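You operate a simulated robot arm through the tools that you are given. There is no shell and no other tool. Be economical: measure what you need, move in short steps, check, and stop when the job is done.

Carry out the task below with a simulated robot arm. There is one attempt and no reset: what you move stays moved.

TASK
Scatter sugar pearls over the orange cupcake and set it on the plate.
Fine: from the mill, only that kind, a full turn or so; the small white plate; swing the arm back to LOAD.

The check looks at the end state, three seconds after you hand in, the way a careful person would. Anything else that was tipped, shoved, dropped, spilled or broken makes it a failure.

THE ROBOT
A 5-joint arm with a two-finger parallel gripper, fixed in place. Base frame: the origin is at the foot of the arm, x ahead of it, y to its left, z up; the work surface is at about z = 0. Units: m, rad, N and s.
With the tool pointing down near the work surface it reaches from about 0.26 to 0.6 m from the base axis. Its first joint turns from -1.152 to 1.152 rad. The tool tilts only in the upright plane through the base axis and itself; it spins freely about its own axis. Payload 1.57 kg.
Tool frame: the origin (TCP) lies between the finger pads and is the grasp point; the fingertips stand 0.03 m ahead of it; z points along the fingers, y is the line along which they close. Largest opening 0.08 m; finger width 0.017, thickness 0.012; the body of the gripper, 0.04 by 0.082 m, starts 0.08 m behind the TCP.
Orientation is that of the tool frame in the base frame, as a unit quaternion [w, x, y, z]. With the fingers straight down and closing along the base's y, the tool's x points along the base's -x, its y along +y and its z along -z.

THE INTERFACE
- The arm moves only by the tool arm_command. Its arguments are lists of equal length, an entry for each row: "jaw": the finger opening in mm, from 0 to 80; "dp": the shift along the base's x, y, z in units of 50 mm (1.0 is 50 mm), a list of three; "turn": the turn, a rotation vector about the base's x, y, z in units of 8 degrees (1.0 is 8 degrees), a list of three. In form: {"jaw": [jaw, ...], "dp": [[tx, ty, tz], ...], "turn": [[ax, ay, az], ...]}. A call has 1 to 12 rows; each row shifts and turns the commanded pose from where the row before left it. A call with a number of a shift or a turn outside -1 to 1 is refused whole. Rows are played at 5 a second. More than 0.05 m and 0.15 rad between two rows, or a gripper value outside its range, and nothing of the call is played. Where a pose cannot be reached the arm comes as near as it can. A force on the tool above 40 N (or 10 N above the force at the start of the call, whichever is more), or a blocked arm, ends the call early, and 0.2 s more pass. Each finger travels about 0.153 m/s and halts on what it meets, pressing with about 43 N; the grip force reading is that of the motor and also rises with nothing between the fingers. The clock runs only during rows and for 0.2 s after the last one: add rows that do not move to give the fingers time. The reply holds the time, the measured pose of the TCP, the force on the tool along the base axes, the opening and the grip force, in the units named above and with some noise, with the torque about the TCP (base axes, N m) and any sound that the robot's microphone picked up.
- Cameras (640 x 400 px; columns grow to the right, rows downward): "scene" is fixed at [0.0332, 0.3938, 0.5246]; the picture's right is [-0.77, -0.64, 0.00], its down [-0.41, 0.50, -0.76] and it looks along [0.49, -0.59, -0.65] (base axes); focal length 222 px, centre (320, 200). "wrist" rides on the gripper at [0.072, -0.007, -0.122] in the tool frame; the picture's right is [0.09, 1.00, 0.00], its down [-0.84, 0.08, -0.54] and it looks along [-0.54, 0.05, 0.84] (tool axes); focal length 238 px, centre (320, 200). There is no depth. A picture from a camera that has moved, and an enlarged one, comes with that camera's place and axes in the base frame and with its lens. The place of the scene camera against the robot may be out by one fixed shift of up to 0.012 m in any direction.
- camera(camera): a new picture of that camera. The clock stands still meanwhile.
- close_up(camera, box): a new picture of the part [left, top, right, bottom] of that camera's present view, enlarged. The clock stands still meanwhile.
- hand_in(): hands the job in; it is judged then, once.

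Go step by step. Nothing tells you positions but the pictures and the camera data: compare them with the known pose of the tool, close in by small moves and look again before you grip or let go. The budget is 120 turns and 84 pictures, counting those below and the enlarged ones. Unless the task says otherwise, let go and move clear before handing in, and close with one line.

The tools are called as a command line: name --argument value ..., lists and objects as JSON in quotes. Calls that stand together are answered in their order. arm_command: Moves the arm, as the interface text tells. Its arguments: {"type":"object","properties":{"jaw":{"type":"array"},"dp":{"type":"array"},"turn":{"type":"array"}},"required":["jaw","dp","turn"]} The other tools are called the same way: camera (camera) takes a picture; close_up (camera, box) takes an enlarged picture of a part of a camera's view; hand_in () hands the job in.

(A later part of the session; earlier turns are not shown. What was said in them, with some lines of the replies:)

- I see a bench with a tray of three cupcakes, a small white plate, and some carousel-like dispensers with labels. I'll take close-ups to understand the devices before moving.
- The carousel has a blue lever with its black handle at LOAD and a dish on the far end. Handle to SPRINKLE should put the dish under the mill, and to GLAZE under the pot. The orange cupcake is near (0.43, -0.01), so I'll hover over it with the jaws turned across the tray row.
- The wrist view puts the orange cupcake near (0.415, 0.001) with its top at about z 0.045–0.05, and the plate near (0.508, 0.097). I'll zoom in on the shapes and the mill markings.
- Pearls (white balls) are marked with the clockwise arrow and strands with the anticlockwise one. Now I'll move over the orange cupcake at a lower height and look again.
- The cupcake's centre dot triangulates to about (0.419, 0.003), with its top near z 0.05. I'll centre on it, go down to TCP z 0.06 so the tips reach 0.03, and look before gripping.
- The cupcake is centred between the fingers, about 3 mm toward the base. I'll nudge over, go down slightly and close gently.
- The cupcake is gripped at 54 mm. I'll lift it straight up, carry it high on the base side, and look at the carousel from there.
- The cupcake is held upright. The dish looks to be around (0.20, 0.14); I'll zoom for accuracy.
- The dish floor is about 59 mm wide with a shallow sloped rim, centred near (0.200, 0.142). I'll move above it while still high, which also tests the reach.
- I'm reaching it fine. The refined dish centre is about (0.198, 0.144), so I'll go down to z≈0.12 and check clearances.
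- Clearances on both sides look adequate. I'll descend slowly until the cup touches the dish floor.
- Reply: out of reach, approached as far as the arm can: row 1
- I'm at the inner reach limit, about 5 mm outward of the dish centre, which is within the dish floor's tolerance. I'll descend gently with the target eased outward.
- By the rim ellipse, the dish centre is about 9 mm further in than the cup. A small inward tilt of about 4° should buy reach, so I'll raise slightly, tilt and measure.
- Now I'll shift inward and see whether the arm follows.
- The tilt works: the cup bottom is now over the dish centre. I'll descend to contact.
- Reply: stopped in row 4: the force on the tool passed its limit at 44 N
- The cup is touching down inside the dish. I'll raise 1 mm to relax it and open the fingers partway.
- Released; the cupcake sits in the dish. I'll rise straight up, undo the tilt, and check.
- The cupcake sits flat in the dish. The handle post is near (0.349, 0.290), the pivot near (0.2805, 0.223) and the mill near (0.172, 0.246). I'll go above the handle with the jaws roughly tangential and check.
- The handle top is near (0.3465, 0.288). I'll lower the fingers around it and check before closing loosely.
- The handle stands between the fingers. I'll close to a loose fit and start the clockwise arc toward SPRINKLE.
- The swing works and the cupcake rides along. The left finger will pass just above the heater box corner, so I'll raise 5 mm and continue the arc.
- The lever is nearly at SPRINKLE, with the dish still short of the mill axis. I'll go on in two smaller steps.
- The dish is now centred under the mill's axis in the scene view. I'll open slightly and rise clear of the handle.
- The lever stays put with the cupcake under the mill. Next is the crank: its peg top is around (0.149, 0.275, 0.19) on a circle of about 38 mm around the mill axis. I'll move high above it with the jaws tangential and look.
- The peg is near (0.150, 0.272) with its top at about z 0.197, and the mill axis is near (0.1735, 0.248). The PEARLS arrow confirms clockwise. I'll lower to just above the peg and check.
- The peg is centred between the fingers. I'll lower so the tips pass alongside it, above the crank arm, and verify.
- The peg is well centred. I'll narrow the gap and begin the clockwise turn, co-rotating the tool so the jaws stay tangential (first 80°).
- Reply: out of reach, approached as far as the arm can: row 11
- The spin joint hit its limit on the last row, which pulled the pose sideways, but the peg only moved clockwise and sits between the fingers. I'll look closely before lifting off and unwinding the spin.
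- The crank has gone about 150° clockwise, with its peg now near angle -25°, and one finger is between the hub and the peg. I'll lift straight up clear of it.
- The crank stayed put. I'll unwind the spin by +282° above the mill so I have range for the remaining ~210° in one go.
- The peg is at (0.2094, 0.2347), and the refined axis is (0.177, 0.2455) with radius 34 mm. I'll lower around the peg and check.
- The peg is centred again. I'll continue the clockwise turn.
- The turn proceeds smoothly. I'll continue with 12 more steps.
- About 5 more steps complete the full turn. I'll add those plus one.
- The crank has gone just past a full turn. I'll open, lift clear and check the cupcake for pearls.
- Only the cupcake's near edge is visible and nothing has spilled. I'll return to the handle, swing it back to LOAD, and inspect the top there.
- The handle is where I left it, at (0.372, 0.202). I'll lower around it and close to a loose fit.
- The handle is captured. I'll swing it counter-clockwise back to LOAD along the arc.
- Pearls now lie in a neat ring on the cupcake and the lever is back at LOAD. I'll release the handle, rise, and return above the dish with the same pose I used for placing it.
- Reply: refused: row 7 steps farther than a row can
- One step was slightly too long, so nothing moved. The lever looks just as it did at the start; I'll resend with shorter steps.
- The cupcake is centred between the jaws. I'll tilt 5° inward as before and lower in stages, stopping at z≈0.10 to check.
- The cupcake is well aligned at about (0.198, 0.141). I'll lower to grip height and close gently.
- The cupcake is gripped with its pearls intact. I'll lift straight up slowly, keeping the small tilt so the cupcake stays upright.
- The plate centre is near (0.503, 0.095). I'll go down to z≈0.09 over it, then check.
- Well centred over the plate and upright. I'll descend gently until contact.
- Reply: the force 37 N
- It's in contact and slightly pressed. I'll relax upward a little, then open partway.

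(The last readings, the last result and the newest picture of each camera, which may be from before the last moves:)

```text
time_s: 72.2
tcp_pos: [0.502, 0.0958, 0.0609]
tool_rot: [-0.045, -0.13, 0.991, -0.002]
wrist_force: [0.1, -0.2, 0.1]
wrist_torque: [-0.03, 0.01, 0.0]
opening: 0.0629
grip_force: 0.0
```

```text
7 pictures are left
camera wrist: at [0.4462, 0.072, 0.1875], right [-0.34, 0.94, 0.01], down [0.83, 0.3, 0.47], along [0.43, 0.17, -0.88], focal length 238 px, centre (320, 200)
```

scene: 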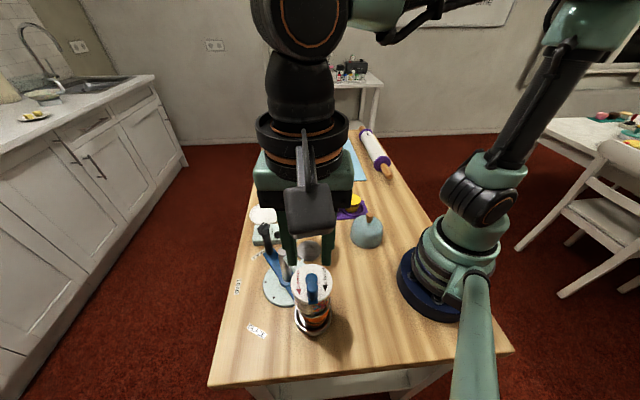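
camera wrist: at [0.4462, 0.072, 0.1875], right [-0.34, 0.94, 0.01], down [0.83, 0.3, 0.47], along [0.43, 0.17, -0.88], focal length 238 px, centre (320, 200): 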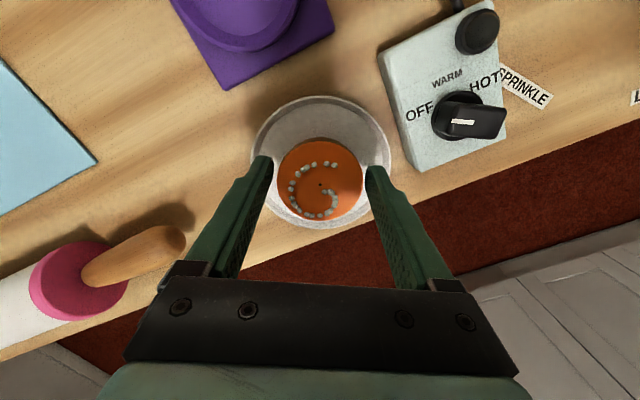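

The cupcake is free on the plate with its pearls in place. I'll rise straight up and do a final check.

arm_command --jaw '[64, 66, 68, 68, 68, 68, 68]' --dp '[[0, 0, 0.2], [0, 0, 0.5], [0, 0, 0.8], [0, 0, 0.8], [0, 0, 0.9], [0, 0, 0.9], [0, 0, 0]]' --turn '[[0, 0, 0], [0, 0, 0], [0, 0, 0], [0, 0, 0], [0, 0, 0], [0, 0, 0], [0, 0, 0]]'

close_up --camera "scene" --box '[225, 180, 385, 345]'

camera --camera "scene"

```text
time_s: 73.8
tcp_pos: [0.5036, 0.0933, 0.2663]
tool_rot: [-0.045, -0.13, 0.991, -0.003]
wrist_force: [-0.2, 0.2, -0.2]
wrist_torque: [0.0, 0.01, 0.03]
opening: 0.0681
grip_force: 0.1
```

```text
2.42 times, centred on (305, 262) of scene
camera zoom: at [0.0332, 0.3938, 0.5246], right [-0.77, -0.64, 0.0], down [-0.41, 0.5, -0.76], along [0.49, -0.59, -0.65], focal length 539 px, centre (356, 48)
```

zoom: 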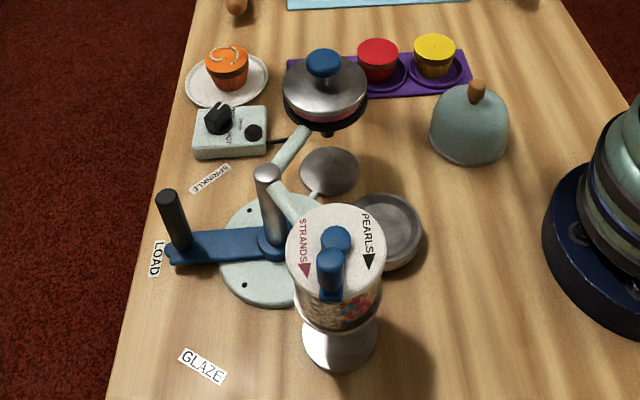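

```text
5 pictures are left
```

scene: 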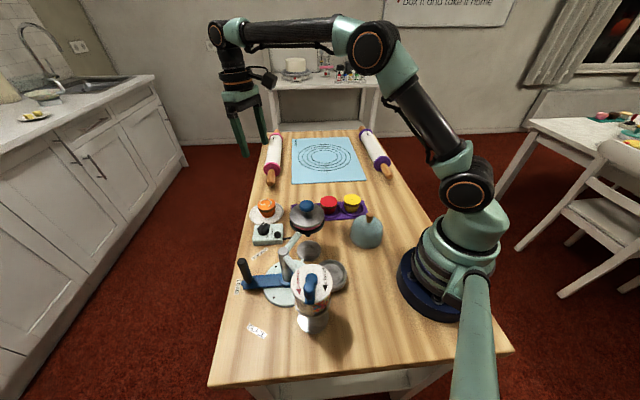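

The cupcake with its pearls sits on the white plate, the lever is at LOAD, nothing else has moved, and the gripper is clear. Handing in.

hand_in

```text
The job is handed in.
```

I put pearls on the orange cupcake with just over one full clockwise turn of the mill, set it on the small white plate, and swung the carousel arm back to LOAD. In the final pictures, nothing else had been moved or spilled.
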